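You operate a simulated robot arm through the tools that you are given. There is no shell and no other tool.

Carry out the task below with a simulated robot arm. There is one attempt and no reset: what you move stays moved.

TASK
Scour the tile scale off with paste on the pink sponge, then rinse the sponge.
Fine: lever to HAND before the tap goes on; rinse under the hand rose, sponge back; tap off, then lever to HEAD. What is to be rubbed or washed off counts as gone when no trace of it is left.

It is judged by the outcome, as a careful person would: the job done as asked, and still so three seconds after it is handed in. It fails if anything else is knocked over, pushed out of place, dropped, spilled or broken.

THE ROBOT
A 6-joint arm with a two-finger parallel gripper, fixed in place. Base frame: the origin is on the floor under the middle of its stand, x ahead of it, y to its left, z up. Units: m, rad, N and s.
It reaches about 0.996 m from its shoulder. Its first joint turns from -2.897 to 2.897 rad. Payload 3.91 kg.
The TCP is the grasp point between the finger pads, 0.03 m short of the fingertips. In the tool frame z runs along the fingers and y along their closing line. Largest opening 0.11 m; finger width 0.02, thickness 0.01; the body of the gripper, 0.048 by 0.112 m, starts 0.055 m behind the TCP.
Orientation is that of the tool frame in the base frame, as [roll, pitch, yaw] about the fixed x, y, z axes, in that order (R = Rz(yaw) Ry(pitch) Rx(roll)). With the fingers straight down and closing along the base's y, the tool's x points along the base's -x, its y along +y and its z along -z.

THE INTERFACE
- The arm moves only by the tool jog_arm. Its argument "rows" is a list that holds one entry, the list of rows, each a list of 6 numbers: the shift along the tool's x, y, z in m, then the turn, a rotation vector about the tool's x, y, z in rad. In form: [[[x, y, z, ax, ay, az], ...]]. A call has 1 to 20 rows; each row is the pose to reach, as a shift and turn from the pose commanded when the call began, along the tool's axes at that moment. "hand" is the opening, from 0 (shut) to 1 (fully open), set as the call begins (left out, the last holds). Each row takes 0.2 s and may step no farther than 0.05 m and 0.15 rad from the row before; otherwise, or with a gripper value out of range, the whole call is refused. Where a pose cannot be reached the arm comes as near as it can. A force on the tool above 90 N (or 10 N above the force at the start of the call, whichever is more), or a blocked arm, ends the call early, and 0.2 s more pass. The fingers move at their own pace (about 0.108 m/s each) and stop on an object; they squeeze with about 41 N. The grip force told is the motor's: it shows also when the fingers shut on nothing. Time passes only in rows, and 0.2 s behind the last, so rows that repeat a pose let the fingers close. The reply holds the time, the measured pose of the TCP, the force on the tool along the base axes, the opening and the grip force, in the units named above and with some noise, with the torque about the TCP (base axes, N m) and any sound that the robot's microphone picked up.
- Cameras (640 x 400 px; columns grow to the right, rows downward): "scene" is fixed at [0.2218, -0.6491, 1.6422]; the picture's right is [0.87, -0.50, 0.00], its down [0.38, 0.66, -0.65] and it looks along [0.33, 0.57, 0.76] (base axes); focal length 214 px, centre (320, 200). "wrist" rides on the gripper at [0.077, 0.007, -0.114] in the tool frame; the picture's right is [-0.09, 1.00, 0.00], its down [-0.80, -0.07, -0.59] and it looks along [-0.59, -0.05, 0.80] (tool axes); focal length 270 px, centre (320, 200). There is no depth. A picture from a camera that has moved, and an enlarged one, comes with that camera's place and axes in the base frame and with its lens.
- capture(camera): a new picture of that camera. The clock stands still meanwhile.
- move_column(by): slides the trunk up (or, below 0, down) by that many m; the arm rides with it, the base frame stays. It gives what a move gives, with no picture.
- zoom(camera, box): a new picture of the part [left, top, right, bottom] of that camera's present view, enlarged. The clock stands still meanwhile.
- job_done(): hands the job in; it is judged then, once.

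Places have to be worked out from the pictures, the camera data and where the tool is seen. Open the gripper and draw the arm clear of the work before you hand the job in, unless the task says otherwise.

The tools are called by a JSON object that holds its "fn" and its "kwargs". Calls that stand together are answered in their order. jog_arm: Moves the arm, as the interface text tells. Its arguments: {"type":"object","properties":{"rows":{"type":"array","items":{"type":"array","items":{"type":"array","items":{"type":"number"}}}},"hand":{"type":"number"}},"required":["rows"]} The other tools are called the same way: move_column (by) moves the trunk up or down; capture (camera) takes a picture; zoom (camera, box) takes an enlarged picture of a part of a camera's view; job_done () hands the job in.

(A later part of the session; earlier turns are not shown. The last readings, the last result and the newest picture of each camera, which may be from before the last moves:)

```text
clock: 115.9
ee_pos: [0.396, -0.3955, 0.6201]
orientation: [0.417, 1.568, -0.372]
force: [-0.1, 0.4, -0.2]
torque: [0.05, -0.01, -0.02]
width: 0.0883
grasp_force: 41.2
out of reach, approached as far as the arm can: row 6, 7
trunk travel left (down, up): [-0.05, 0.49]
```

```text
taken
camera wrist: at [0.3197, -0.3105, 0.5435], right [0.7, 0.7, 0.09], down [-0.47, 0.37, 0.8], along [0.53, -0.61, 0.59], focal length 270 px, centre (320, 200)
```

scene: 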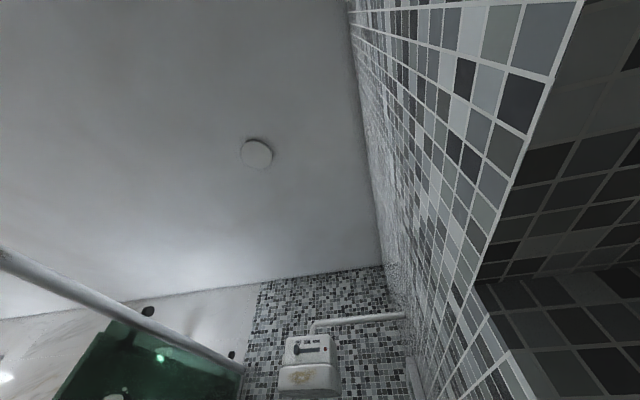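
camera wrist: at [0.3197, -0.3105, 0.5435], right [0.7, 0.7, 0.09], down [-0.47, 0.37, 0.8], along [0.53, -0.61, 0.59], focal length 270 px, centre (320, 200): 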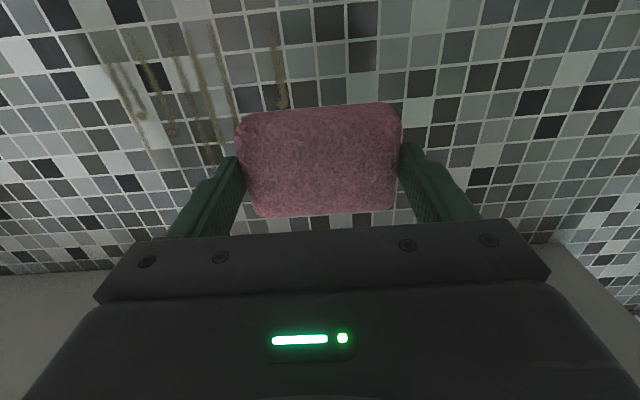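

The tool is horizontal under the ledge with the sponge facing the wall, and the brown streaks are in view: s -0.18…-0.03, z 0.545…0.67. I move to face the right column (s≈-0.14, z≈0.607) and approach to just before contact.

{"fn": "jog_arm", "kwargs": {"rows": [[[0.003, -0.035, 0.01, 0, 0, 0], [0.006, -0.07, 0.02, 0, 0, 0], [0.01, -0.105, 0.03, 0, 0, 0], [0.013, -0.14, 0.04, 0, 0, 0]]]}}

{"fn": "jog_arm", "kwargs": {"rows": [[[0, 0, 0.015, 0, 0, 0], [0, 0, 0.03, 0, 0, 0], [0, 0, 0.037, 0, 0, 0]]]}}

{"fn": "capture", "kwargs": {"camera": "wrist"}}

```text
clock: 116.9
ee_pos: [0.3258, -0.523, 0.6065]
orientation: [0.348, 1.568, -0.438]
force: [0.4, -0.1, 0.0]
torque: [0.04, 0.01, -0.02]
width: 0.0882
grasp_force: 40.6
trunk travel left (down, up): [-0.05, 0.49]
```

```text
clock: 117.7
ee_pos: [0.3516, -0.5497, 0.6075]
orientation: [1.207, 1.569, 0.423]
force: [-0.7, 0.3, -0.1]
torque: [0.01, 0.01, 0.0]
width: 0.0884
grasp_force: 40.7
trunk travel left (down, up): [-0.05, 0.49]
```

```text
taken
camera wrist: at [0.2751, -0.4636, 0.5306], right [0.7, 0.7, 0.09], down [-0.47, 0.37, 0.8], along [0.53, -0.61, 0.59], focal length 270 px, centre (320, 200)
```

wrist: 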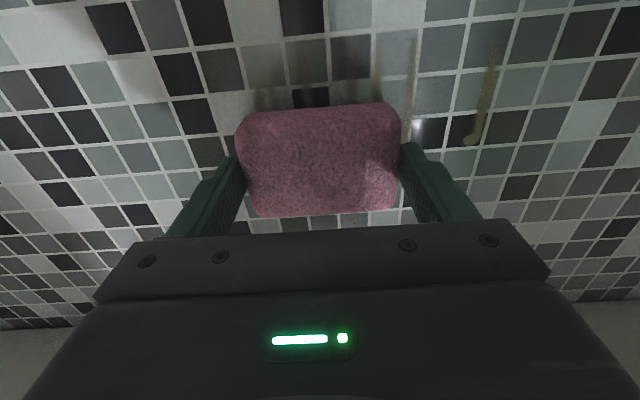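

No contact yet at TCP n=0.637. I approach further in 2–3 mm steps and watch the force.

{"fn": "jog_arm", "kwargs": {"rows": [[[0, 0, 0.002, 0, 0, 0], [0, 0, 0.004, 0, 0, 0], [0, 0, 0.006, 0, 0, 0]]]}}

```text
clock: 118.5
ee_pos: [0.3554, -0.5535, 0.6072]
orientation: [0.929, 1.568, 0.145]
force: [-0.3, 0.3, -1.0]
torque: [-0.01, -0.02, 0.03]
width: 0.0882
grasp_force: 41.1
trunk travel left (down, up): [-0.05, 0.49]
```

{"fn": "jog_arm", "kwargs": {"rows": [[[0, 0, 0.002, 0, 0, 0], [0, 0, 0.004, 0, 0, 0], [0, 0, 0.006, 0, 0, 0]]]}}

```text
clock: 119.3
ee_pos: [0.3606, -0.5586, 0.6063]
orientation: [1.048, 1.569, 0.262]
force: [-0.4, -0.2, -0.2]
torque: [0.03, -0.03, -0.01]
width: 0.0885
grasp_force: 41.0
trunk travel left (down, up): [-0.05, 0.49]
```

Still free at n=0.650. I keep approaching in small steps.

{"fn": "jog_arm", "kwargs": {"rows": [[[0, 0, 0.002, 0, 0, 0], [0, 0, 0.004, 0, 0, 0], [0, 0, 0.006, 0, 0, 0], [0, 0, 0.008, 0, 0, 0]]]}}

{"fn": "capture", "kwargs": {"camera": "wrist"}}

```text
clock: 120.3
ee_pos: [0.3647, -0.5614, 0.6069]
orientation: [2.143, 1.566, 1.354]
force: [-33.8, 43.0, -2.5]
torque: [0.06, 0.05, 0.38]
width: 0.089
grasp_force: 41.3
trunk travel left (down, up): [-0.05, 0.49]
```

```text
taken
camera wrist: at [0.2872, -0.4755, 0.5307], right [0.71, 0.7, 0.09], down [-0.47, 0.37, 0.8], along [0.53, -0.61, 0.59], focal length 270 px, centre (320, 200)
```

wrist: 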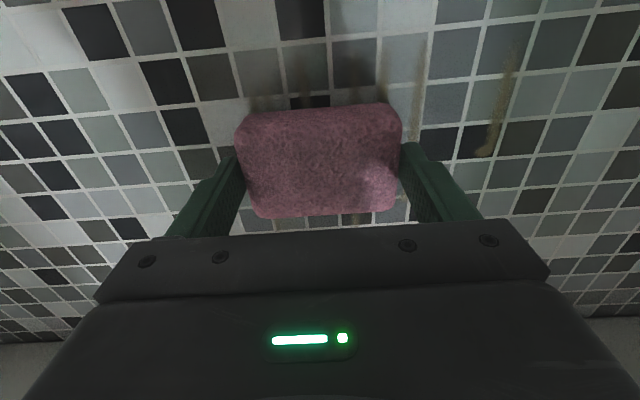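

Contact with about 54 N at TCP n≈0.655, square to the wall. I ease the pressure by 2.5 mm and start vertical scrubbing strokes over this column (z centre 0.56–0.65).

{"fn": "jog_arm", "kwargs": {"rows": [[[0, 0, -0.0025, 0, 0, 0], [0.02, 0, -0.0025, 0, 0, 0], [0.045, 0, -0.0025, 0, 0, 0], [0.015, 0, -0.0025, 0, 0, 0], [-0.015, 0, -0.0025, 0, 0, 0], [-0.045, 0, -0.0025, 0, 0, 0], [-0.015, 0, -0.0025, 0, 0, 0], [0.015, 0, -0.0025, 0, 0, 0], [0.045, 0, -0.0025, 0, 0, 0], [0.015, 0, -0.0025, 0, 0, 0], [-0.015, 0, -0.0025, 0, 0, 0], [-0.045, 0, -0.0025, 0, 0, 0], [-0.02, 0, -0.0025, 0, 0, 0], [0, 0, -0.0025, 0, 0, 0]]]}}

{"fn": "capture", "kwargs": {"camera": "wrist"}}

```text
clock: 123.3
ee_pos: [0.3643, -0.5619, 0.6091]
orientation: [0.175, 1.566, -0.611]
force: [-11.3, 10.6, 6.9]
torque: [-0.13, -0.15, -0.08]
width: 0.0884
grasp_force: 41.1
trunk travel left (down, up): [-0.05, 0.49]
```

```text
taken
camera wrist: at [0.2878, -0.476, 0.5321], right [0.7, 0.7, 0.09], down [-0.47, 0.37, 0.8], along [0.53, -0.6, 0.6], focal length 270 px, centre (320, 200)
```

wrist: 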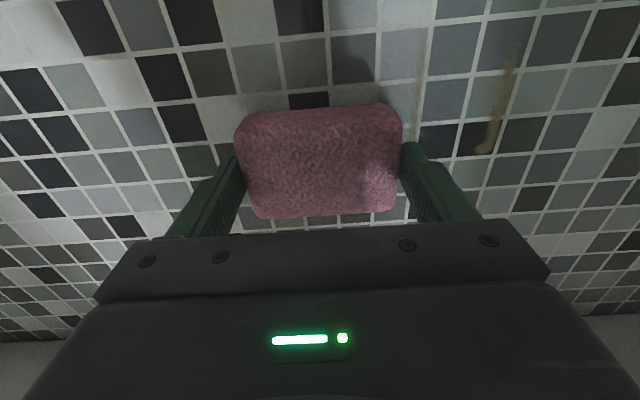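

That column's streaks are gone; only the streak on the other side remains. I continue with strokes at s≈-0.10 and then s≈-0.055.

{"fn": "jog_arm", "kwargs": {"rows": [[[0, 0.02, 0, 0, 0, 0], [0, 0.04, 0, 0, 0, 0], [0.022, 0.04, 0, 0, 0, 0], [0.046, 0.04, 0, 0, 0, 0], [0.015, 0.04, 0, 0, 0, 0], [-0.015, 0.04, 0, 0, 0, 0], [-0.045, 0.04, 0, 0, 0, 0], [-0.045, 0.065, 0, 0, 0, 0], [-0.045, 0.087, 0, 0, 0, 0], [-0.015, 0.087, 0, 0, 0, 0], [0.015, 0.087, 0, 0, 0, 0], [0.046, 0.087, 0, 0, 0, 0], [0.015, 0.087, 0, 0, 0, 0], [-0.015, 0.087, 0, 0, 0, 0], [-0.045, 0.087, 0, 0, 0, 0], [-0.015, 0.087, 0, 0, 0, 0], [0.015, 0.087, 0, 0, 0, 0], [0.046, 0.087, 0, 0, 0, 0], [0.02, 0.087, 0, 0, 0, 0], [0, 0.087, 0, 0, 0, 0]]]}}

{"fn": "capture", "kwargs": {"camera": "wrist"}}

```text
clock: 127.5
ee_pos: [0.4271, -0.4984, 0.6073]
orientation: [0.644, 1.569, -0.142]
force: [-5.0, 6.2, -0.1]
torque: [-0.01, 0.03, 0.02]
width: 0.0884
grasp_force: 41.1
trunk travel left (down, up): [-0.05, 0.49]
```

```text
taken
camera wrist: at [0.3495, -0.4139, 0.5312], right [0.7, 0.7, 0.09], down [-0.47, 0.37, 0.8], along [0.53, -0.61, 0.59], focal length 270 px, centre (320, 200)
```

wrist: 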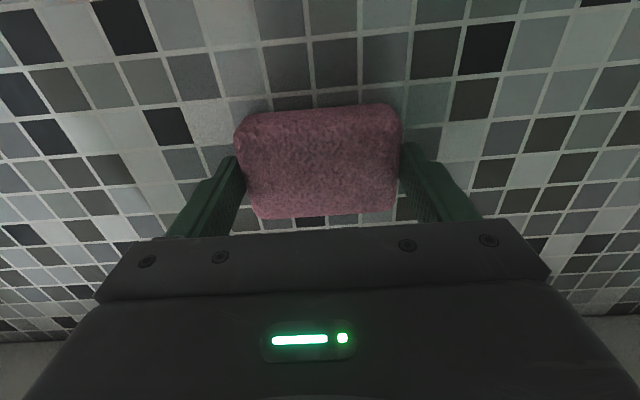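

The wall looks clean here. I back off from the wall to inspect the entire area for traces.

{"fn": "jog_arm", "kwargs": {"rows": [[[0, 0, -0.03, 0, 0, 0], [0, 0, -0.07, 0, 0, 0], [0.02, 0, -0.1, 0, 0, 0]]]}}

{"fn": "capture", "kwargs": {"camera": "wrist"}}

{"fn": "zoom", "kwargs": {"camera": "wrist", "box": [60, 0, 260, 140]}}

{"fn": "zoom", "kwargs": {"camera": "wrist", "box": [200, 0, 420, 120]}}

```text
clock: 128.3
ee_pos: [0.354, -0.4272, 0.5872]
orientation: [0.641, 1.569, -0.146]
force: [-1.5, -0.3, 0.5]
torque: [0.01, 0.03, -0.02]
width: 0.0884
grasp_force: 40.7
trunk travel left (down, up): [-0.05, 0.49]
```

```text
taken
camera wrist: at [0.2781, -0.3422, 0.5113], right [0.7, 0.7, 0.09], down [-0.47, 0.37, 0.8], along [0.53, -0.61, 0.59], focal length 270 px, centre (320, 200)
```

wrist: 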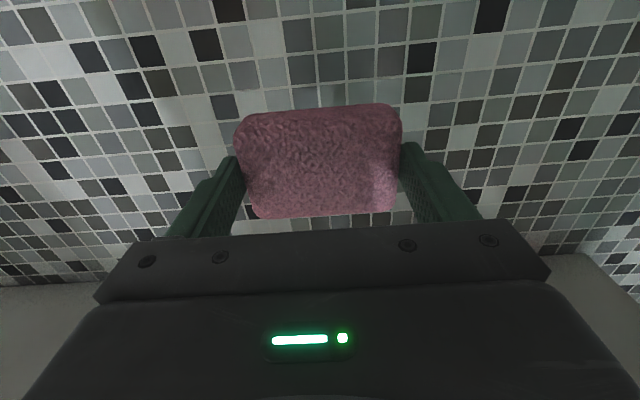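

```text
2.86 times, centred on (160, 70) of wrist
camera zoom: at [0.2781, -0.3422, 0.5113], right [0.7, 0.7, 0.09], down [-0.47, 0.37, 0.8], along [0.53, -0.61, 0.59], focal length 772 px, centre (777, 571)
```

zoom: 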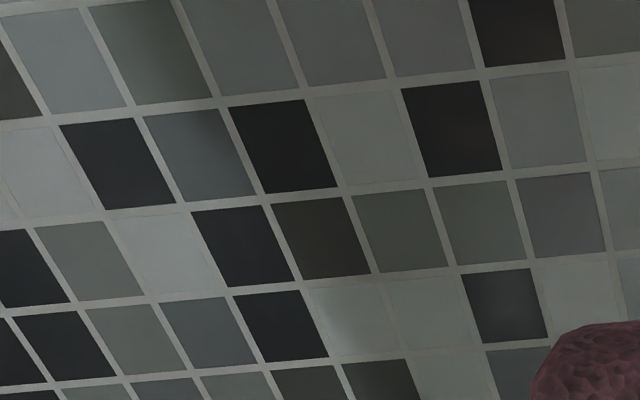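

```text
2.91 times, centred on (310, 60) of wrist
camera zoom: at [0.2781, -0.3422, 0.5113], right [0.7, 0.7, 0.09], down [-0.47, 0.37, 0.8], along [0.53, -0.61, 0.59], focal length 786 px, centre (349, 607)
```

zoom: 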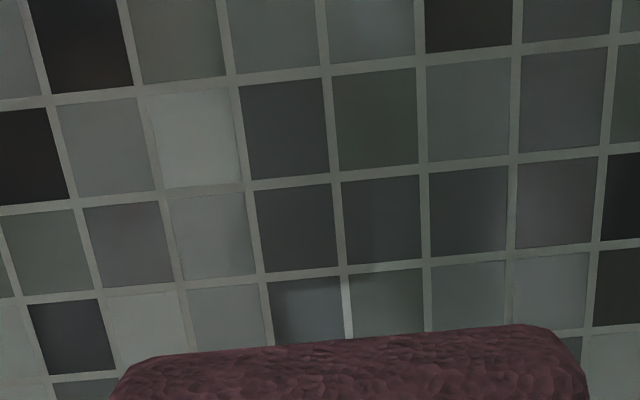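

Clean where visible. I move to the same viewpoint from which I saw the full stain earlier (s≈0, z≈0.62) and compare.

{"fn": "jog_arm", "kwargs": {"rows": [[[-0.016, 0.027, 0, 0, 0, 0], [-0.033, 0.053, 0, 0, 0, 0]]]}}

{"fn": "capture", "kwargs": {"camera": "wrist"}}

{"fn": "zoom", "kwargs": {"camera": "wrist", "box": [70, 0, 310, 190]}}

```text
clock: 128.9
ee_pos: [0.3927, -0.3917, 0.6195]
orientation: [1.391, 1.569, 0.607]
force: [-0.5, -0.1, -0.2]
torque: [0.0, 0.01, -0.01]
width: 0.0886
grasp_force: 40.6
trunk travel left (down, up): [-0.05, 0.49]
```

```text
taken
camera wrist: at [0.3163, -0.306, 0.5434], right [0.71, 0.7, 0.09], down [-0.47, 0.37, 0.8], along [0.53, -0.61, 0.59], focal length 270 px, centre (320, 200)
```

wrist: 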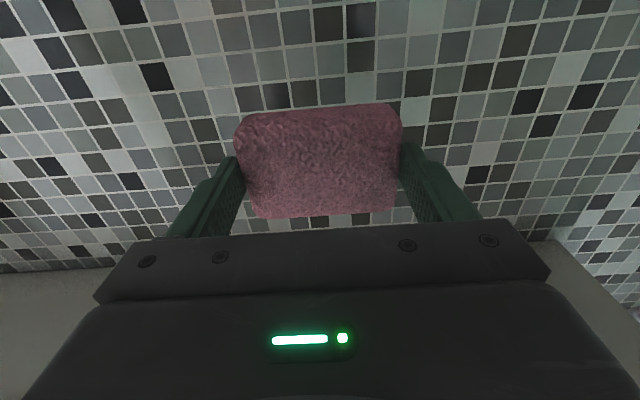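

```text
2.11 times, centred on (190, 95) of wrist
camera zoom: at [0.3163, -0.306, 0.5434], right [0.71, 0.7, 0.09], down [-0.47, 0.37, 0.8], along [0.53, -0.61, 0.59], focal length 569 px, centre (594, 421)
```

zoom: 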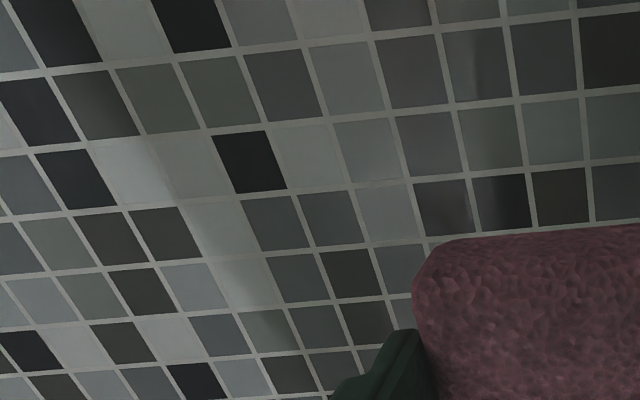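

No trace of the streaks remains. For certainty I do one more pass over the whole area with margins, starting at s≈-0.15.

{"fn": "jog_arm", "kwargs": {"rows": [[[0.003, -0.035, 0.02, 0, 0, 0], [0.006, -0.07, 0.04, 0, 0, 0], [0.009, -0.105, 0.06, 0, 0, 0], [0.011, -0.13, 0.08, 0, 0, 0], [0.0125, -0.15, 0.09, 0, 0, 0]]]}}

{"fn": "jog_arm", "kwargs": {"rows": [[[0, 0, 0.006, 0, 0, 0], [0, 0, 0.0115, 0, 0, 0], [0.025, 0, 0.0115, 0, 0, 0], [0.05, 0, 0.0115, 0, 0, 0], [0.02, 0, 0.0115, 0, 0, 0], [-0.015, 0, 0.0115, 0, 0, 0], [-0.05, 0, 0.0115, 0, 0, 0], [-0.05, 0.03, 0.0115, 0, 0, 0], [-0.02, 0.035, 0.0115, 0, 0, 0], [0.015, 0.035, 0.0115, 0, 0, 0], [0.05, 0.035, 0.0115, 0, 0, 0], [0.05, 0.065, 0.0115, 0, 0, 0], [0.02, 0.07, 0.0115, 0, 0, 0], [-0.015, 0.07, 0.0115, 0, 0, 0], [-0.05, 0.07, 0.0115, 0, 0, 0], [-0.05, 0.1, 0.0115, 0, 0, 0], [-0.02, 0.11, 0.0115, 0, 0, 0], [0.015, 0.11, 0.0115, 0, 0, 0], [0.05, 0.11, 0.0115, 0, 0, 0], [0.02, 0.11, 0.0115, 0, 0, 0]]]}}

```text
clock: 130.1
ee_pos: [0.351, -0.5607, 0.6069]
orientation: [0.379, 1.57, -0.404]
force: [0.5, 0.2, -0.6]
torque: [0.04, 0.03, 0.01]
width: 0.0883
grasp_force: 40.7
trunk travel left (down, up): [-0.05, 0.49]
```

```text
clock: 134.3
ee_pos: [0.436, -0.4911, 0.587]
orientation: [2.082, 1.57, 1.295]
force: [-17.2, 19.2, -3.9]
torque: [-0.09, -0.04, 0.01]
width: 0.0882
grasp_force: 41.3
trunk travel left (down, up): [-0.05, 0.49]
```

Second pass done with about 25 N. I back off and look again.

{"fn": "jog_arm", "kwargs": {"rows": [[[0, 0, -0.03, 0, 0, 0], [0, 0, -0.07, 0, 0, 0], [-0.015, 0.02, -0.1, 0, 0, 0], [-0.033, 0.04, -0.1, 0, 0, 0]]]}}

{"fn": "capture", "kwargs": {"camera": "wrist"}}

{"fn": "zoom", "kwargs": {"camera": "wrist", "box": [50, 0, 340, 190]}}

{"fn": "zoom", "kwargs": {"camera": "wrist", "box": [220, 90, 420, 230]}}

```text
clock: 135.3
ee_pos: [0.3933, -0.3904, 0.6187]
orientation: [1.106, 1.568, 0.317]
force: [0.3, -0.2, -0.1]
torque: [0.02, 0.0, -0.01]
width: 0.0881
grasp_force: 40.7
trunk travel left (down, up): [-0.05, 0.49]
```

```text
taken
camera wrist: at [0.3167, -0.3065, 0.5435], right [0.71, 0.7, 0.09], down [-0.47, 0.37, 0.8], along [0.53, -0.61, 0.59], focal length 270 px, centre (320, 200)
```

wrist: 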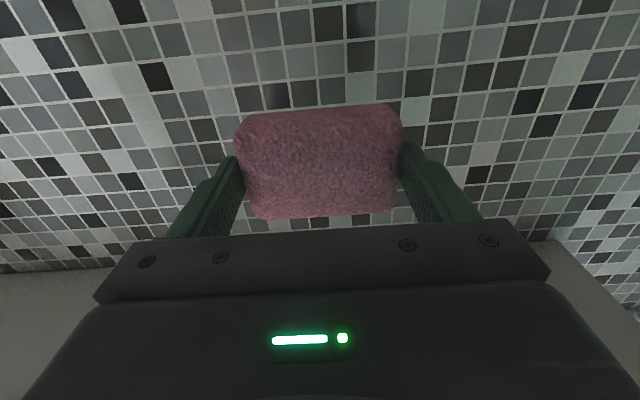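

```text
2.11 times, centred on (195, 95) of wrist
camera zoom: at [0.3167, -0.3065, 0.5435], right [0.71, 0.7, 0.09], down [-0.47, 0.37, 0.8], along [0.53, -0.61, 0.59], focal length 569 px, centre (583, 421)
```

zoom: 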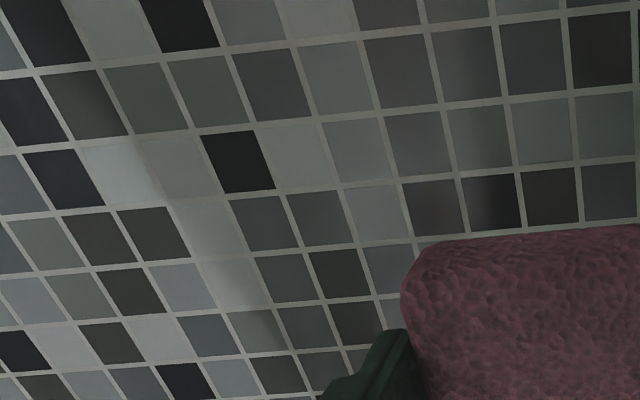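

```text
2.86 times, centred on (320, 160) of wrist
camera zoom: at [0.3167, -0.3065, 0.5435], right [0.71, 0.7, 0.09], down [-0.47, 0.37, 0.8], along [0.53, -0.61, 0.59], focal length 772 px, centre (320, 314)
```

zoom: 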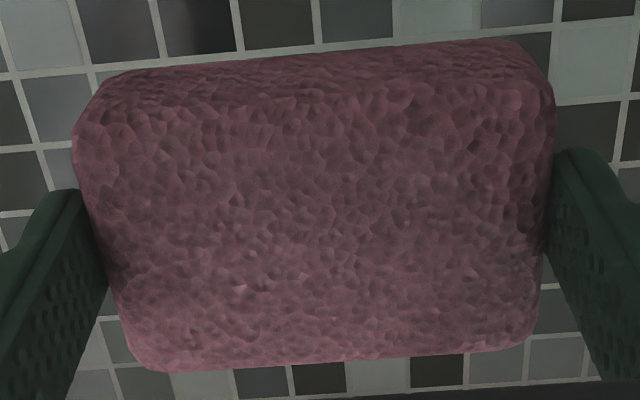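

The wall is clean. Now to the rinse: I slide left under/past the ledge at z≈0.62 with the sponge held horizontally, to s≈0.39 and n≈0.50, before raising the trunk beneath the rose.

{"fn": "jog_arm", "kwargs": {"rows": [[[0, 0.0431, -0.0056, 0, 0, 0], [0, 0.0862, -0.0111, 0, 0, 0], [0, 0.1293, -0.0167, 0, 0, 0], [0, 0.1724, -0.0222, 0, 0, 0], [0, 0.2156, -0.0278, 0, 0, 0], [0, 0.2587, -0.0333, 0, 0, 0], [0, 0.3018, -0.0389, 0, 0, 0], [0, 0.3449, -0.0444, 0, 0, 0], [0, 0.388, -0.05, 0, 0, 0]]]}}

{"fn": "capture", "kwargs": {"camera": "wrist"}}

```text
clock: 137.3
ee_pos: [0.6325, -0.0825, 0.6195]
orientation: [1.698, 1.569, 0.91]
force: [0.1, 0.6, 0.2]
torque: [-0.02, 0.02, 0.03]
width: 0.0884
grasp_force: 41.2
trunk travel left (down, up): [-0.05, 0.49]
```

```text
taken
camera wrist: at [0.556, 0.002, 0.544], right [0.71, 0.7, 0.09], down [-0.47, 0.37, 0.8], along [0.53, -0.61, 0.59], focal length 270 px, centre (320, 200)
```

wrist: 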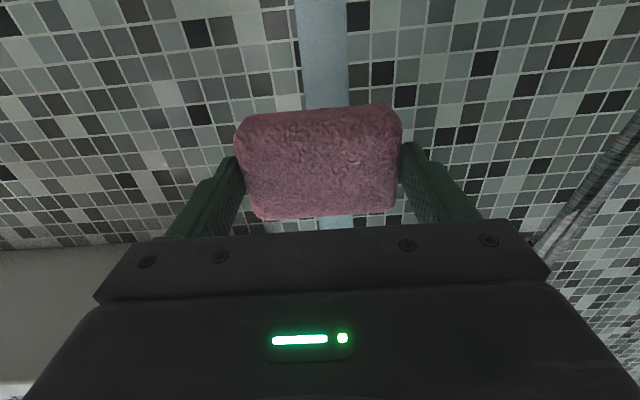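

The stream falls right behind the sponge at s≈0.394. I raise the trunk by 0.32 to bring the sponge to z≈0.94, still in front of the stream.

{"fn": "move_column", "kwargs": {"by": 0.32}}

{"fn": "capture", "kwargs": {"camera": "wrist"}}

```text
clock: 140.4
ee_pos: [0.6323, -0.0846, 0.9401]
orientation: [0.953, 1.57, 0.17]
force: [0.1, -0.2, -0.3]
torque: [0.0, 0.0, 0.0]
width: 0.0887
grasp_force: 40.8
trunk travel left (down, up): [-0.37, 0.17]
```

```text
taken
camera wrist: at [0.556, 0.0017, 0.8641], right [0.7, 0.7, 0.09], down [-0.47, 0.37, 0.8], along [0.53, -0.61, 0.59], focal length 270 px, centre (320, 200)
```

wrist: 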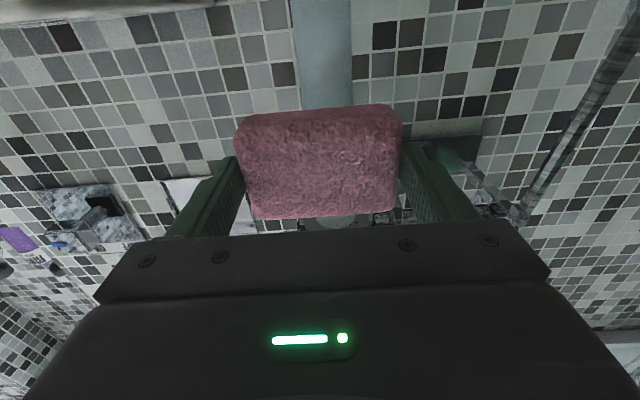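

The rose's underside is visible just above; its centre is at s≈0.392, n≈0.588. I tilt the sponge's pasty face upward by 0.5 rad, then pass it through the stream in a sweep covering its entire face.

{"fn": "jog_arm", "kwargs": {"rows": [[[0, 0, 0, 0, -0.125, 0], [0, 0, 0, 0, -0.25, 0], [0, 0, 0, 0, -0.375, 0], [0, 0, 0, 0, -0.5, 0]]]}}

{"fn": "jog_arm", "kwargs": {"rows": [[[0.0168, 0.005, 0.0307, 0, 0, 0], [0.0168, 0.045, 0.0307, 0, 0, 0], [0.0168, 0.045, 0.0307, 0, 0, 0], [0.0168, 0.02, 0.0307, 0, 0, 0], [0.0168, -0.01, 0.0307, 0, 0, 0], [0.0168, -0.035, 0.0307, 0, 0, 0], [0.024, -0.035, 0.0439, 0, 0, 0], [0.024, -0.01, 0.0439, 0, 0, 0], [0.024, 0.02, 0.0439, 0, 0, 0], [0.024, 0.045, 0.0439, 0, 0, 0], [0.0297, 0.045, 0.0544, 0, 0, 0], [0.0297, 0.02, 0.0544, 0, 0, 0], [0.0297, -0.01, 0.0544, 0, 0, 0], [0.0297, -0.035, 0.0544, 0, 0, 0], [0.024, -0.02, 0.0439, 0, 0, 0], [0.024, 0.005, 0.0439, 0, 0, 0], [0.024, 0.005, 0.0439, 0, 0, 0], [0.024, 0.005, 0.0439, 0, 0, 0]]]}}

{"fn": "capture", "kwargs": {"camera": "wrist"}}

```text
clock: 141.4
ee_pos: [0.6333, -0.0841, 0.9392]
orientation: [0.002, 1.069, -0.784]
force: [-0.8, -0.4, 0.0]
torque: [0.03, 0.01, -0.04]
width: 0.0883
grasp_force: 40.9
trunk travel left (down, up): [-0.37, 0.17]
```

```text
clock: 145.2
ee_pos: [0.6705, -0.1163, 0.9401]
orientation: [0.002, 1.071, -0.787]
force: [-0.8, 1.8, 1.0]
torque: [0.01, 0.03, -0.02]
width: 0.0882
grasp_force: 41.0
trunk travel left (down, up): [-0.37, 0.17]
```

```text
taken
camera wrist: at [0.6302, -0.066, 0.8186], right [0.68, 0.73, 0.08], down [-0.69, 0.59, 0.42], along [0.26, -0.34, 0.91], focal length 270 px, centre (320, 200)
```

wrist: 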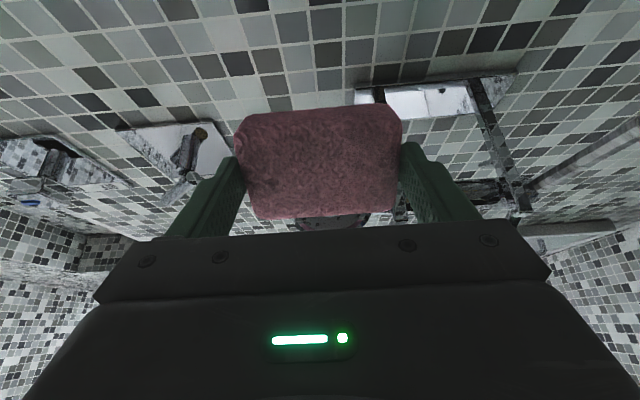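

The stream is now stopped by the sponge, so water is hitting it. I keep sweeping it slowly under the rose for several more seconds.

{"fn": "jog_arm", "kwargs": {"rows": [[[0, 0.015, 0, 0, 0, 0], [0, 0.03, 0, 0, 0, 0], [0, 0.04, 0, 0, 0, 0], [-0.0053, 0.04, -0.0097, 0, 0, 0], [-0.0053, 0.02, -0.0097, 0, 0, 0], [-0.0053, 0.0, -0.0097, 0, 0, 0], [-0.0053, -0.02, -0.0097, 0, 0, 0], [-0.0053, -0.037, -0.0097, 0, 0, 0], [0, -0.037, 0, 0, 0, 0], [0, -0.02, 0, 0, 0, 0], [0, 0, 0, 0, 0, 0], [0.0053, 0.0, 0.0097, 0, 0, 0], [0.0053, 0.02, 0.0097, 0, 0, 0], [0.0053, 0.038, 0.0097, 0, 0, 0], [0.0053, 0.02, 0.0097, 0, 0, 0], [0.0053, 0, 0.0097, 0, 0, 0], [0.0053, -0.02, 0.0097, 0, 0, 0], [0.0053, -0.036, 0.0097, 0, 0, 0], [0.0, -0.015, 0, 0, 0, 0], [0, 0, 0, 0, 0, 0]]]}}

{"fn": "zoom", "kwargs": {"camera": "wrist", "box": [220, 90, 420, 230]}}

```text
clock: 149.4
ee_pos: [0.6731, -0.1161, 0.9402]
orientation: [0.002, 1.069, -0.785]
force: [0.1, -0.2, 0.4]
torque: [0.01, -0.03, -0.02]
width: 0.0884
grasp_force: 41.4
trunk travel left (down, up): [-0.37, 0.17]
```

```text
2.86 times, centred on (320, 160) of wrist
camera zoom: at [0.6311, -0.0667, 0.8192], right [0.68, 0.73, 0.08], down [-0.69, 0.59, 0.42], along [0.26, -0.34, 0.91], focal length 772 px, centre (320, 314)
```

zoom: 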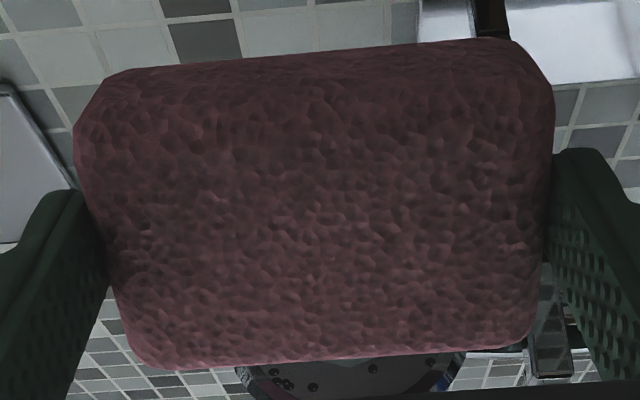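

The sponge looks wet and I see only pink on its visible sides; the rose nozzles are right above it. I give one more thorough rinse with the face tilted further up (another 0.4 rad), sweeping again.

{"fn": "jog_arm", "kwargs": {"rows": [[[0, 0, -0.01, 0, -0.13, 0], [0, 0, -0.02, 0, -0.26, 0], [0.0, 0, -0.03, 0, -0.4, 0]]]}}

{"fn": "capture", "kwargs": {"camera": "wrist"}}

```text
clock: 150.2
ee_pos: [0.6801, -0.1031, 0.9368]
orientation: [0.001, 0.677, -0.786]
force: [-0.4, 0.6, 0.4]
torque: [-0.02, -0.01, 0.04]
width: 0.0884
grasp_force: 40.6
out of reach, approached as far as the arm can: row 3
trunk travel left (down, up): [-0.37, 0.17]
```

```text
taken
camera wrist: at [0.677, -0.0903, 0.8013], right [0.66, 0.75, 0.06], down [-0.75, 0.66, 0.04], along [-0.01, -0.07, 1.0], focal length 270 px, centre (320, 200)
```

wrist: 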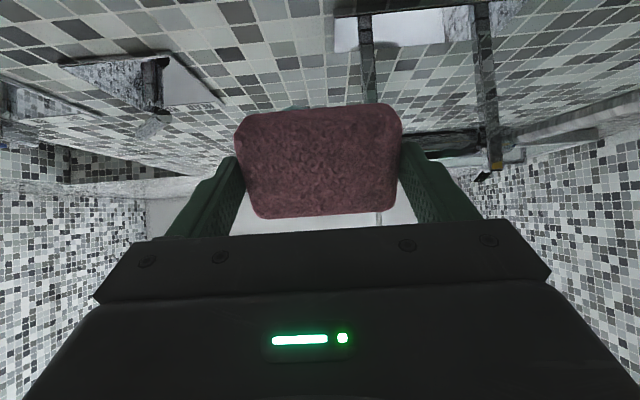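

The tilt is near its limit but fine. I sweep the upward-facing sponge through the stream here.

{"fn": "jog_arm", "kwargs": {"rows": [[[0, -0.016, 0, 0, 0, 0], [0.0078, -0.03, 0.0063, 0, 0, 0], [0.0078, -0.052, 0.0063, 0, 0, 0], [0.0078, -0.03, 0.0063, 0, 0, 0], [0.0078, -0.01, 0.0063, 0, 0, 0], [0.0078, 0.01, 0.0063, 0, 0, 0], [0.0078, 0.022, 0.0063, 0, 0, 0], [0.0195, 0.022, 0.0157, 0, 0, 0], [0.0195, 0.0, 0.0157, 0, 0, 0], [0.0195, -0.02, 0.0157, 0, 0, 0], [0.0195, -0.04, 0.0157, 0, 0, 0], [0.0195, -0.052, 0.0157, 0, 0, 0], [-0.006, -0.052, -0.005, 0, 0, 0], [-0.006, -0.03, -0.005, 0, 0, 0], [-0.006, -0.01, -0.005, 0, 0, 0], [-0.006, 0.01, -0.005, 0, 0, 0], [-0.006, 0.022, -0.005, 0, 0, 0], [0.0078, 0.0, 0.0063, 0, 0, 0], [0.0078, -0.016, 0.0063, 0, 0, 0], [0.0078, -0.016, 0.0063, 0, 0, 0]]]}}

{"fn": "capture", "kwargs": {"camera": "wrist"}}

```text
clock: 154.4
ee_pos: [0.6775, -0.1213, 0.9403]
orientation: [0.001, 0.675, -0.786]
force: [-0.5, 0.1, 0.4]
torque: [0.02, -0.01, 0.02]
width: 0.0884
grasp_force: 40.9
out of reach, approached as far as the arm can: row 1, 2, 3, 4, 12, 13, 14, 15
trunk travel left (down, up): [-0.37, 0.17]
```

```text
taken
camera wrist: at [0.6734, -0.1086, 0.8028], right [0.66, 0.75, 0.06], down [-0.75, 0.66, 0.04], along [-0.01, -0.07, 1.0], focal length 270 px, centre (320, 200)
```

wrist: 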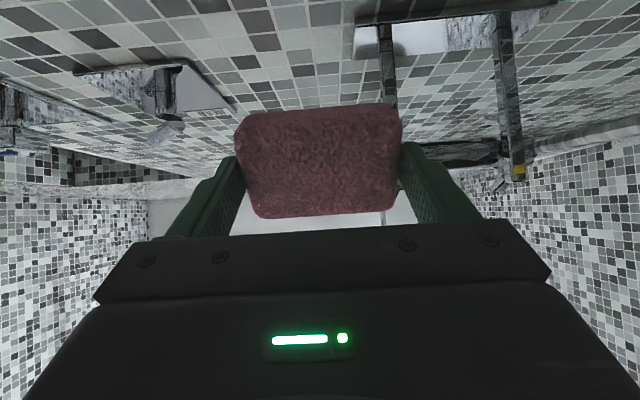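

Rinsing done for over 10 s on all parts of the face. I back away from the stream while levelling the tool to horizontal.

{"fn": "jog_arm", "kwargs": {"rows": [[[-0.0122, 0, -0.0098, 0, 0.129, 0], [-0.0245, 0, -0.0197, 0, 0.257, 0], [-0.0367, 0, -0.0295, 0, 0.386, 0], [-0.049, 0, -0.0394, 0, 0.514, 0], [-0.0612, 0, -0.0492, 0, 0.643, 0], [-0.0735, 0, -0.0591, 0, 0.771, 0], [-0.0857, 0, -0.0689, 0, 0.897, 0]]]}}

{"fn": "capture", "kwargs": {"camera": "wrist"}}

```text
clock: 156.0
ee_pos: [0.5979, -0.0438, 0.9365]
orientation: [0.474, 1.571, -0.312]
force: [0.4, 0.7, -0.4]
torque: [-0.02, 0.0, 0.03]
width: 0.0883
grasp_force: 40.5
trunk travel left (down, up): [-0.37, 0.17]
```

```text
taken
camera wrist: at [0.5213, 0.0422, 0.8611], right [0.7, 0.7, 0.09], down [-0.47, 0.37, 0.8], along [0.53, -0.61, 0.59], focal length 270 px, centre (320, 200)
```

wrist: 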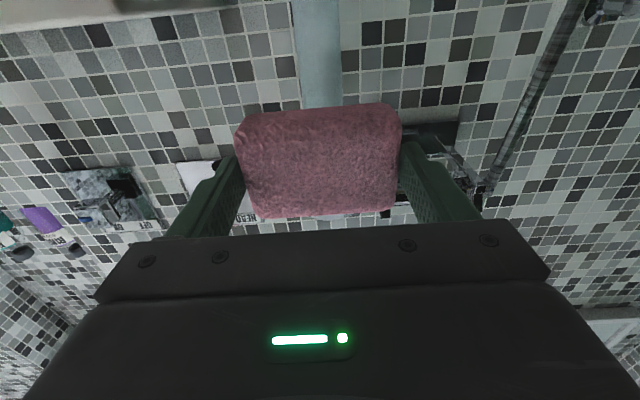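

Now I yaw to the radial direction (azimuth ≈ -4°) and pitch down in-plane to the straight-down posture.

{"fn": "jog_arm", "kwargs": {"rows": [[[0, 0, 0, -0.1424, 0, 0], [0, 0, 0, -0.2848, 0, 0], [0, 0, 0, -0.4272, 0, 0], [0, 0, 0, -0.5696, 0, 0], [0, 0, 0, -0.712, 0, 0]]]}}

{"fn": "jog_arm", "kwargs": {"rows": [[[0, 0, 0, 0, 0.131, 0], [0, 0, 0, 0, 0.262, 0], [0, 0, 0, 0, 0.393, 0], [0, 0, 0, 0, 0.524, 0], [0, 0, 0, 0, 0.655, 0], [0, 0, 0, 0, 0.785, 0], [0, 0, 0, 0, 0.916, 0], [0, 0, 0, 0, 1.047, 0], [0, 0, 0, 0, 1.178, 0], [0, 0, 0, 0, 1.309, 0], [0, 0, 0, 0, 1.44, 0], [0, 0, 0, 0, 1.57, 0]]]}}

{"fn": "capture", "kwargs": {"camera": "wrist"}}

```text
clock: 157.2
ee_pos: [0.5989, -0.0429, 0.9379]
orientation: [-0.32, 1.567, -0.39]
force: [-0.5, 0.5, -0.3]
torque: [-0.01, 0.0, 0.0]
width: 0.0882
grasp_force: 40.9
trunk travel left (down, up): [-0.37, 0.17]
```

```text
clock: 159.8
ee_pos: [0.5988, -0.0454, 0.9363]
orientation: [-3.141, 0.002, 3.067]
force: [-0.9, 0.4, -0.3]
torque: [-0.05, 0.02, 0.01]
width: 0.0884
grasp_force: 41.4
out of reach, approached as far as the arm can: row 5, 6, 7
trunk travel left (down, up): [-0.37, 0.17]
```

```text
taken
camera wrist: at [0.5216, -0.0311, 1.0522], right [0.16, 0.99, 0.0], down [0.79, -0.13, 0.6], along [0.59, -0.1, -0.8], focal length 270 px, centre (320, 200)
```

wrist: 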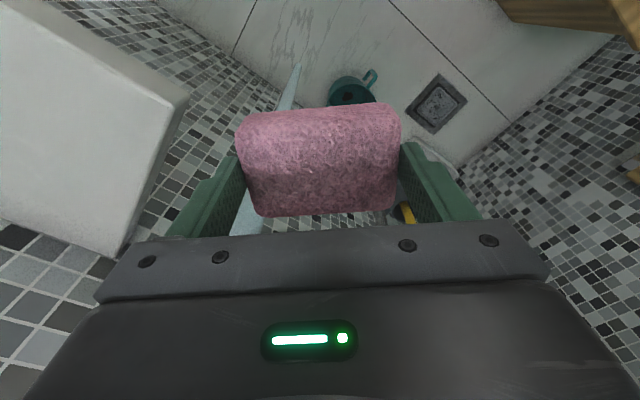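

Straight-down posture regained. Before putting the sponge back I want to see its working face; the chrome tap plate acts as a mirror, so I raise the trunk and move in front of it.

{"fn": "move_column", "kwargs": {"by": 0.08}}

{"fn": "jog_arm", "kwargs": {"rows": [[[0.0217, -0.0327, -0.0094, 0, 0, 0.0702], [0.0433, -0.0654, -0.0189, 0, 0, 0.1404], [0.065, -0.0982, -0.0283, 0, 0, 0.2107], [0.0866, -0.1309, -0.0378, 0, 0, 0.2809], [0.1083, -0.1636, -0.0472, 0, 0, 0.3511], [0.1299, -0.1963, -0.0567, 0, 0, 0.4213], [0.1516, -0.2291, -0.0661, 0, 0, 0.4916], [0.1732, -0.2618, -0.0756, 0, 0, 0.5618], [0.1949, -0.2945, -0.085, 0, 0, 0.632]]]}}

{"fn": "capture", "kwargs": {"camera": "wrist"}}

```text
clock: 161.0
ee_pos: [0.5984, -0.044, 1.0166]
orientation: [-3.14, 0.004, 3.066]
force: [-0.5, 0.1, 0.0]
torque: [0.0, -0.02, -0.01]
width: 0.0882
grasp_force: 41.1
trunk travel left (down, up): [-0.45, 0.09]
```

```text
clock: 163.0
ee_pos: [0.3821, -0.3229, 1.1024]
orientation: [3.14, 0.004, 2.436]
force: [0.3, 0.6, 0.4]
torque: [0.01, -0.03, 0.0]
width: 0.0885
grasp_force: 40.6
trunk travel left (down, up): [-0.45, 0.09]
```

```text
taken
camera wrist: at [0.3264, -0.2685, 1.2171], right [0.71, 0.7, 0.0], down [0.56, -0.57, 0.6], along [0.42, -0.43, -0.8], focal length 270 px, centre (320, 200)
```

wrist: 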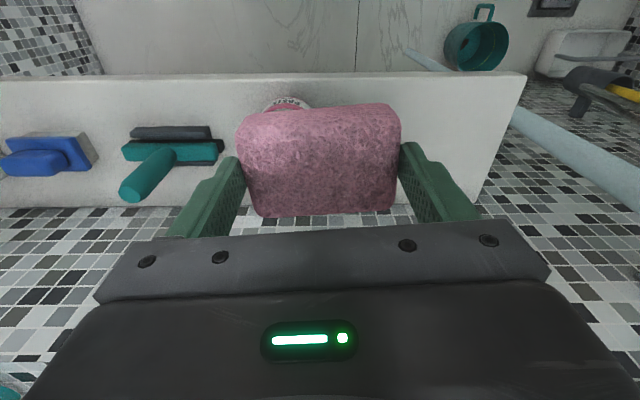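

Now I pitch up to horizontal here (radial plane) so that the face is mirrored in the tap plate.

{"fn": "jog_arm", "kwargs": {"rows": [[[0, 0, 0, 0, -0.131, 0], [0, 0, 0, 0, -0.262, 0], [0, 0, 0, 0, -0.393, 0], [0, 0, 0, 0, -0.524, 0], [0, 0, 0, 0, -0.655, 0], [0, 0, 0, 0, -0.785, 0], [0, 0, 0, 0, -0.916, 0], [0, 0, 0, 0, -1.047, 0], [0, 0, 0, 0, -1.178, 0], [0, 0, 0, 0, -1.309, 0], [0, 0, 0, 0, -1.44, 0], [0, 0, 0, 0, -1.57, 0]]]}}

{"fn": "capture", "kwargs": {"camera": "wrist"}}

{"fn": "zoom", "kwargs": {"camera": "wrist", "box": [200, 0, 420, 140]}}

```text
clock: 165.6
ee_pos: [0.3823, -0.3223, 1.1022]
orientation: [0.237, 1.565, -0.468]
force: [-0.2, -0.6, 0.4]
torque: [0.02, 0.0, 0.05]
width: 0.0884
grasp_force: 40.9
out of reach, approached as far as the arm can: row 7, 8, 9
trunk travel left (down, up): [-0.45, 0.09]
```

```text
taken
camera wrist: at [0.2993, -0.2435, 1.0251], right [0.65, 0.76, 0.09], down [-0.5, 0.33, 0.8], along [0.58, -0.56, 0.6], focal length 270 px, centre (320, 200)
```

wrist: 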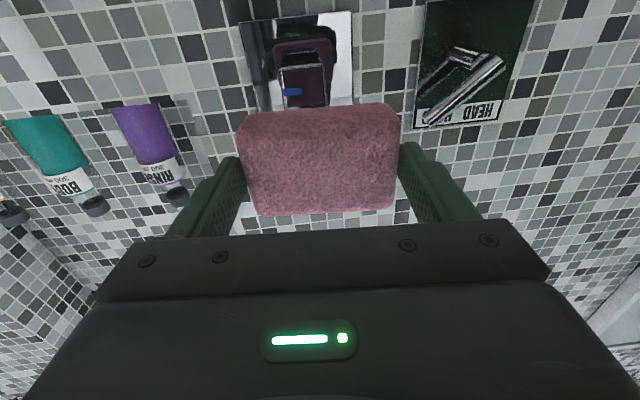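

```text
2.86 times, centred on (310, 70) of wrist
camera zoom: at [0.2993, -0.2435, 1.0251], right [0.65, 0.76, 0.09], down [-0.5, 0.33, 0.8], along [0.58, -0.56, 0.6], focal length 772 px, centre (349, 571)
```

zoom: 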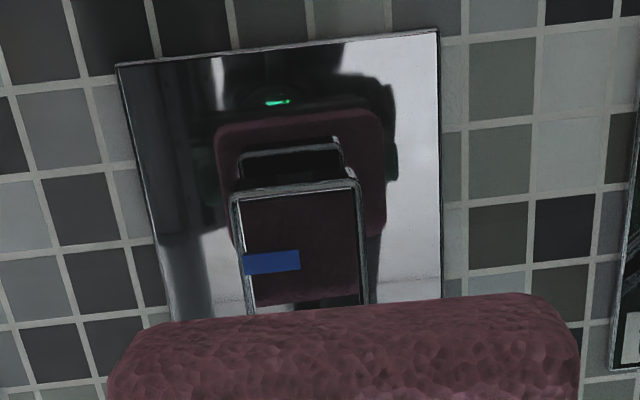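

The plate mirrors the sponge's working face: it appears uniformly pink. I zoom further for any white or brown remains.

{"fn": "zoom", "kwargs": {"camera": "wrist", "box": [260, 20, 350, 110]}}

{"fn": "jog_arm", "kwargs": {"rows": [[[0.01, 0.03, 0, 0.04, 0, 0], [0.02, 0.05, 0, 0.079, 0, 0]]]}}

{"fn": "capture", "kwargs": {"camera": "wrist"}}

{"fn": "zoom", "kwargs": {"camera": "wrist", "box": [180, 0, 380, 130]}}

```text
4.44 times, centred on (305, 65) of wrist
camera zoom: at [0.2993, -0.2435, 1.0251], right [0.65, 0.76, 0.09], down [-0.5, 0.33, 0.8], along [0.58, -0.56, 0.6], focal length 1201 px, centre (387, 800)
```

zoom: 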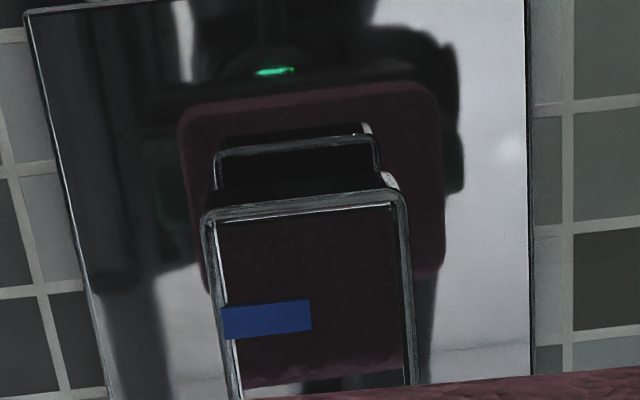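

```text
clock: 166.2
ee_pos: [0.4147, -0.284, 1.0827]
orientation: [0.257, 1.567, -0.527]
force: [0.6, 1.3, -0.7]
torque: [0.0, -0.01, 0.01]
width: 0.0883
grasp_force: 41.4
trunk travel left (down, up): [-0.45, 0.09]
```

```text
taken
camera wrist: at [0.3386, -0.1986, 1.0057], right [0.7, 0.7, 0.09], down [-0.47, 0.37, 0.8], along [0.53, -0.6, 0.59], focal length 270 px, centre (320, 200)
```

wrist: 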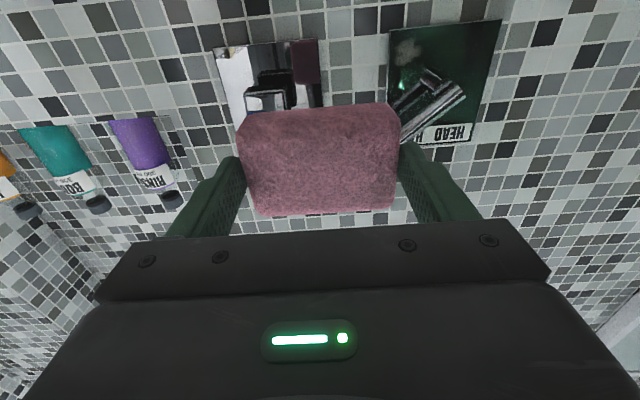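

```text
3.08 times, centred on (280, 65) of wrist
camera zoom: at [0.3386, -0.1986, 1.0057], right [0.7, 0.7, 0.09], down [-0.47, 0.37, 0.8], along [0.53, -0.6, 0.59], focal length 832 px, centre (443, 615)
```

zoom: 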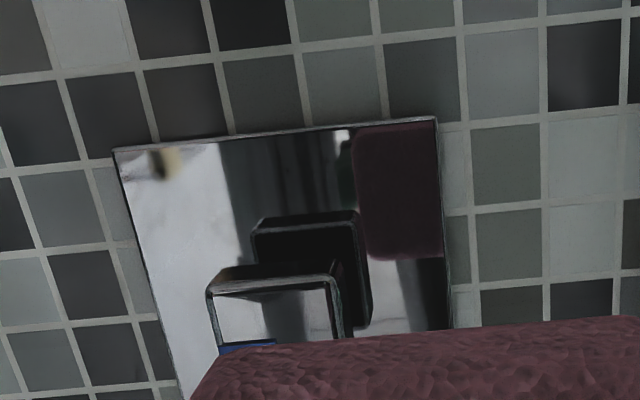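

The whole working face reflects clean pink. I now return to straight-down (radial yaw, then pitch down) to place the sponge back.

{"fn": "jog_arm", "kwargs": {"rows": [[[0, 0, 0, -0.0925, 0, 0], [0, 0, 0, -0.185, 0, 0]]]}}

{"fn": "jog_arm", "kwargs": {"rows": [[[0, 0, 0, 0, 0.131, 0], [0, 0, 0, 0, 0.262, 0], [0, 0, 0, 0, 0.393, 0], [0, 0, 0, 0, 0.524, 0], [0, 0, 0, 0, 0.655, 0], [0, 0, 0, 0, 0.785, 0], [0, 0, 0, 0, 0.916, 0], [0, 0, 0, 0, 1.047, 0], [0, 0, 0, 0, 1.178, 0], [0, 0, 0, 0, 1.309, 0], [0, 0, 0, 0, 1.44, 0], [0, 0, 0, 0, 1.57, 0]]]}}

```text
clock: 166.8
ee_pos: [0.414, -0.2831, 1.0823]
orientation: [0.276, 1.568, -0.324]
force: [0.0, 0.0, -0.6]
torque: [-0.01, -0.02, 0.0]
width: 0.0882
grasp_force: 40.7
trunk travel left (down, up): [-0.45, 0.09]
```

```text
clock: 169.4
ee_pos: [0.4144, -0.2848, 1.0815]
orientation: [-3.14, 0.001, 2.542]
force: [0.0, -0.3, -0.4]
torque: [0.02, 0.05, -0.03]
width: 0.0885
grasp_force: 40.9
out of reach, approached as far as the arm can: row 5, 6
trunk travel left (down, up): [-0.45, 0.09]
```

I carry the sponge above its home spot, aligned as when I picked it up.

{"fn": "jog_arm", "kwargs": {"rows": [[[-0.0307, 0.0205, 0.02, 0, 0, 0.062], [-0.0614, 0.0409, 0.05, 0, 0, 0.125], [-0.0921, 0.0614, 0.08, 0, 0, 0.187]]]}}

{"fn": "capture", "kwargs": {"camera": "wrist"}}

```text
clock: 170.2
ee_pos: [0.5263, -0.2859, 1.0005]
orientation: [3.14, 0.005, 2.351]
force: [0.8, 0.0, -0.3]
torque: [0.01, 0.02, -0.03]
width: 0.0881
grasp_force: 41.2
trunk travel left (down, up): [-0.45, 0.09]
```

```text
taken
camera wrist: at [0.4769, -0.227, 1.116], right [0.77, 0.64, 0.0], down [0.51, -0.62, 0.6], along [0.38, -0.46, -0.8], focal length 270 px, centre (320, 200)
```

wrist: 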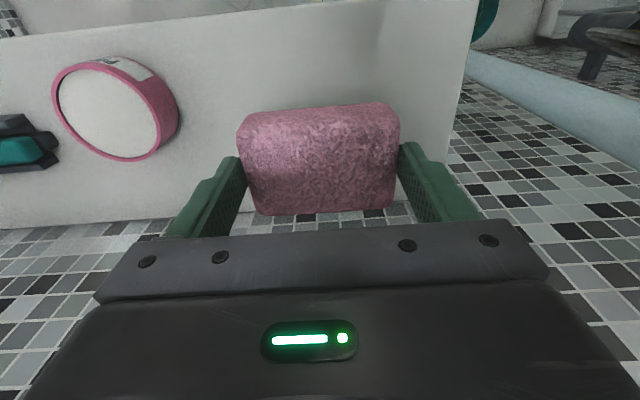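

Aligned over home. I lower to just above the original height (TCP z≈0.908).

{"fn": "jog_arm", "kwargs": {"rows": [[[0, 0, 0.03, 0, 0, 0], [0, 0, 0.06, 0, 0, 0], [0, 0, 0.085, 0, 0, 0], [0, 0, 0.0925, 0, 0, 0]]]}}

{"fn": "jog_arm", "kwargs": {"rows": [[[0, 0, 0.001, 0, 0, 0], [0, 0, 0.002, 0, 0, 0]]]}}

```text
clock: 171.2
ee_pos: [0.5263, -0.2865, 0.9104]
orientation: [3.14, 0.006, 2.354]
force: [0.4, 0.4, 3.5]
torque: [0.01, 0.25, -0.02]
width: 0.0884
grasp_force: 40.4
trunk travel left (down, up): [-0.45, 0.09]
```

```text
clock: 171.8
ee_pos: [0.5248, -0.2875, 0.9097]
orientation: [3.139, 0.007, 2.355]
force: [2.3, 0.8, 18.2]
torque: [-0.22, 0.73, 0.02]
width: 0.0885
grasp_force: 40.9
trunk travel left (down, up): [-0.45, 0.09]
```

The sponge touches the ledge (18 N, slightly on one corner). I ease up 1.5 mm and open the fingers so that it settles flat.

{"fn": "jog_arm", "kwargs": {"rows": [[[0, 0, -0.0015, 0, 0, 0]]]}}

{"fn": "jog_arm", "kwargs": {"rows": [[[0, 0, 0, 0, 0, 0], [0, 0, 0, 0, 0, 0], [0, 0, 0, 0, 0, 0]]], "hand": 1}}

{"fn": "capture", "kwargs": {"camera": "wrist"}}

```text
clock: 172.2
ee_pos: [0.5261, -0.2859, 0.9096]
orientation: [3.138, 0.005, 2.354]
force: [3.1, -1.1, 12.7]
torque: [-0.28, 0.35, 0.09]
width: 0.0884
grasp_force: 40.6
trunk travel left (down, up): [-0.45, 0.09]
```

```text
clock: 173.0
ee_pos: [0.5253, -0.2863, 0.9093]
orientation: [3.14, 0.005, 2.354]
force: [-0.3, 0.4, 1.1]
torque: [0.0, -0.05, -0.01]
width: 0.11
grasp_force: 0.0
trunk travel left (down, up): [-0.45, 0.09]
```

```text
taken
camera wrist: at [0.4754, -0.2271, 1.0242], right [0.77, 0.64, 0.0], down [0.51, -0.62, 0.6], along [0.38, -0.46, -0.8], focal length 270 px, centre (320, 200)
```

wrist: 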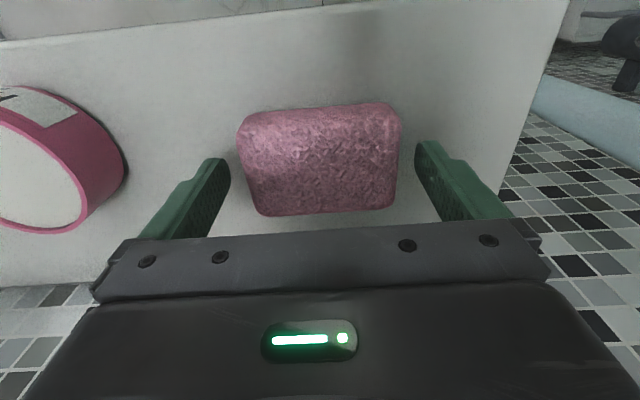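

The sponge is back in its place, clean. I lift away and go back in front of the tap to turn it off.

{"fn": "jog_arm", "kwargs": {"rows": [[[0, 0, -0.03, 0, 0, 0], [0, 0, -0.07, 0, 0, 0], [0, 0, -0.11, 0, 0, 0]]]}}

{"fn": "capture", "kwargs": {"camera": "wrist"}}

{"fn": "jog_arm", "kwargs": {"rows": [[[0.0135, -0.032, -0.025, 0, 0, -0.02], [0.027, -0.064, -0.05, 0, 0, -0.04], [0.0405, -0.096, -0.075, 0, 0, -0.06], [0.054, -0.128, -0.1, 0, 0, -0.08]]]}}

```text
clock: 173.8
ee_pos: [0.5247, -0.2865, 1.0203]
orientation: [3.14, 0.005, 2.355]
force: [0.3, 0.5, -0.7]
torque: [0.01, 0.0, -0.01]
width: 0.11
grasp_force: 0.0
trunk travel left (down, up): [-0.45, 0.09]
```

```text
taken
camera wrist: at [0.4746, -0.2267, 1.1352], right [0.77, 0.64, 0.0], down [0.51, -0.62, 0.6], along [0.38, -0.46, -0.8], focal length 270 px, centre (320, 200)
```

wrist: 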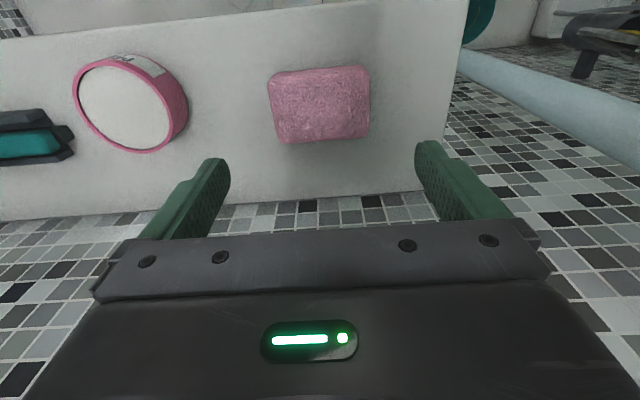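

```text
clock: 174.8
ee_pos: [0.3941, -0.3384, 1.1198]
orientation: [3.141, 0.004, 2.433]
force: [0.5, -0.1, -0.2]
torque: [0.01, -0.01, 0.02]
width: 0.11
grasp_force: 0.1
trunk travel left (down, up): [-0.45, 0.09]
```

Same starting pose as before for the tap. I pitch up to horizontal, face the wall, lower to the knob height, and turn the hand by +90° so I can turn the knob back to 0.

{"fn": "jog_arm", "kwargs": {"rows": [[[0, 0, 0, 0, -0.131, 0], [0, 0, 0, 0, -0.262, 0], [0, 0, 0, 0, -0.393, 0], [0, 0, 0, 0, -0.524, 0], [0, 0, 0, 0, -0.655, 0], [0, 0, 0, 0, -0.785, 0], [0, 0, 0, 0, -0.916, 0], [0, 0, 0, 0, -1.047, 0], [0, 0, 0, 0, -1.178, 0], [0, 0, 0, 0, -1.309, 0], [0, 0, 0, 0, -1.44, 0], [0, 0, 0, 0, -1.57, 0]]]}}

{"fn": "jog_arm", "kwargs": {"rows": [[[0, 0, 0, 0.077, 0, 0]]]}}

{"fn": "jog_arm", "kwargs": {"rows": [[[0.031, 0, 0.02, 0, 0, 0.13], [0.031, 0, 0.04, 0, 0, 0.26], [0.031, 0, 0.04, 0, 0, 0.39], [0.031, 0, 0.04, 0, 0, 0.52], [0.031, 0, 0.04, 0, 0, 0.65], [0.031, 0, 0.04, 0, 0, 0.78], [0.031, 0, 0.04, 0, 0, 0.91], [0.031, 0, 0.04, 0, 0, 1.04], [0.031, 0, 0.04, 0, 0, 1.17], [0.031, 0, 0.04, 0, 0, 1.3], [0.031, 0, 0.04, 0, 0, 1.43], [0.031, 0, 0.04, 0, 0, 1.5708]]]}}

{"fn": "capture", "kwargs": {"camera": "wrist"}}

```text
clock: 177.4
ee_pos: [0.3959, -0.3373, 1.1188]
orientation: [0.337, 1.566, -0.372]
force: [0.6, 1.4, 0.0]
torque: [0.0, 0.03, 0.01]
width: 0.1099
grasp_force: 0.1
out of reach, approached as far as the arm can: row 7, 8
trunk travel left (down, up): [-0.45, 0.09]
```

```text
clock: 177.8
ee_pos: [0.3967, -0.3366, 1.1183]
orientation: [0.441, 1.565, -0.345]
force: [1.1, 0.0, -0.2]
torque: [-0.01, 0.01, 0.03]
width: 0.1102
grasp_force: 0.1
trunk travel left (down, up): [-0.45, 0.09]
```

```text
clock: 180.4
ee_pos: [0.4247, -0.3669, 1.0883]
orientation: [1.568, -0.003, 0.788]
force: [-0.9, 0.0, 0.1]
torque: [0.02, 0.02, 0.02]
width: 0.11
grasp_force: 0.0
trunk travel left (down, up): [-0.45, 0.09]
```

```text
taken
camera wrist: at [0.3975, -0.2313, 1.0956], right [-0.07, -0.06, 1.0], down [-0.99, -0.15, -0.08], along [0.15, -0.99, -0.05], focal length 270 px, centre (320, 200)
```

wrist: 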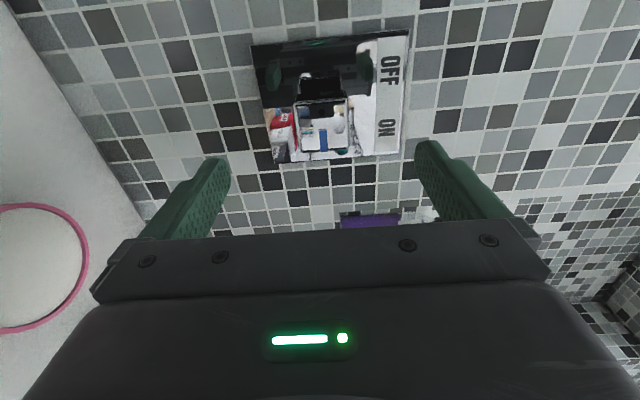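

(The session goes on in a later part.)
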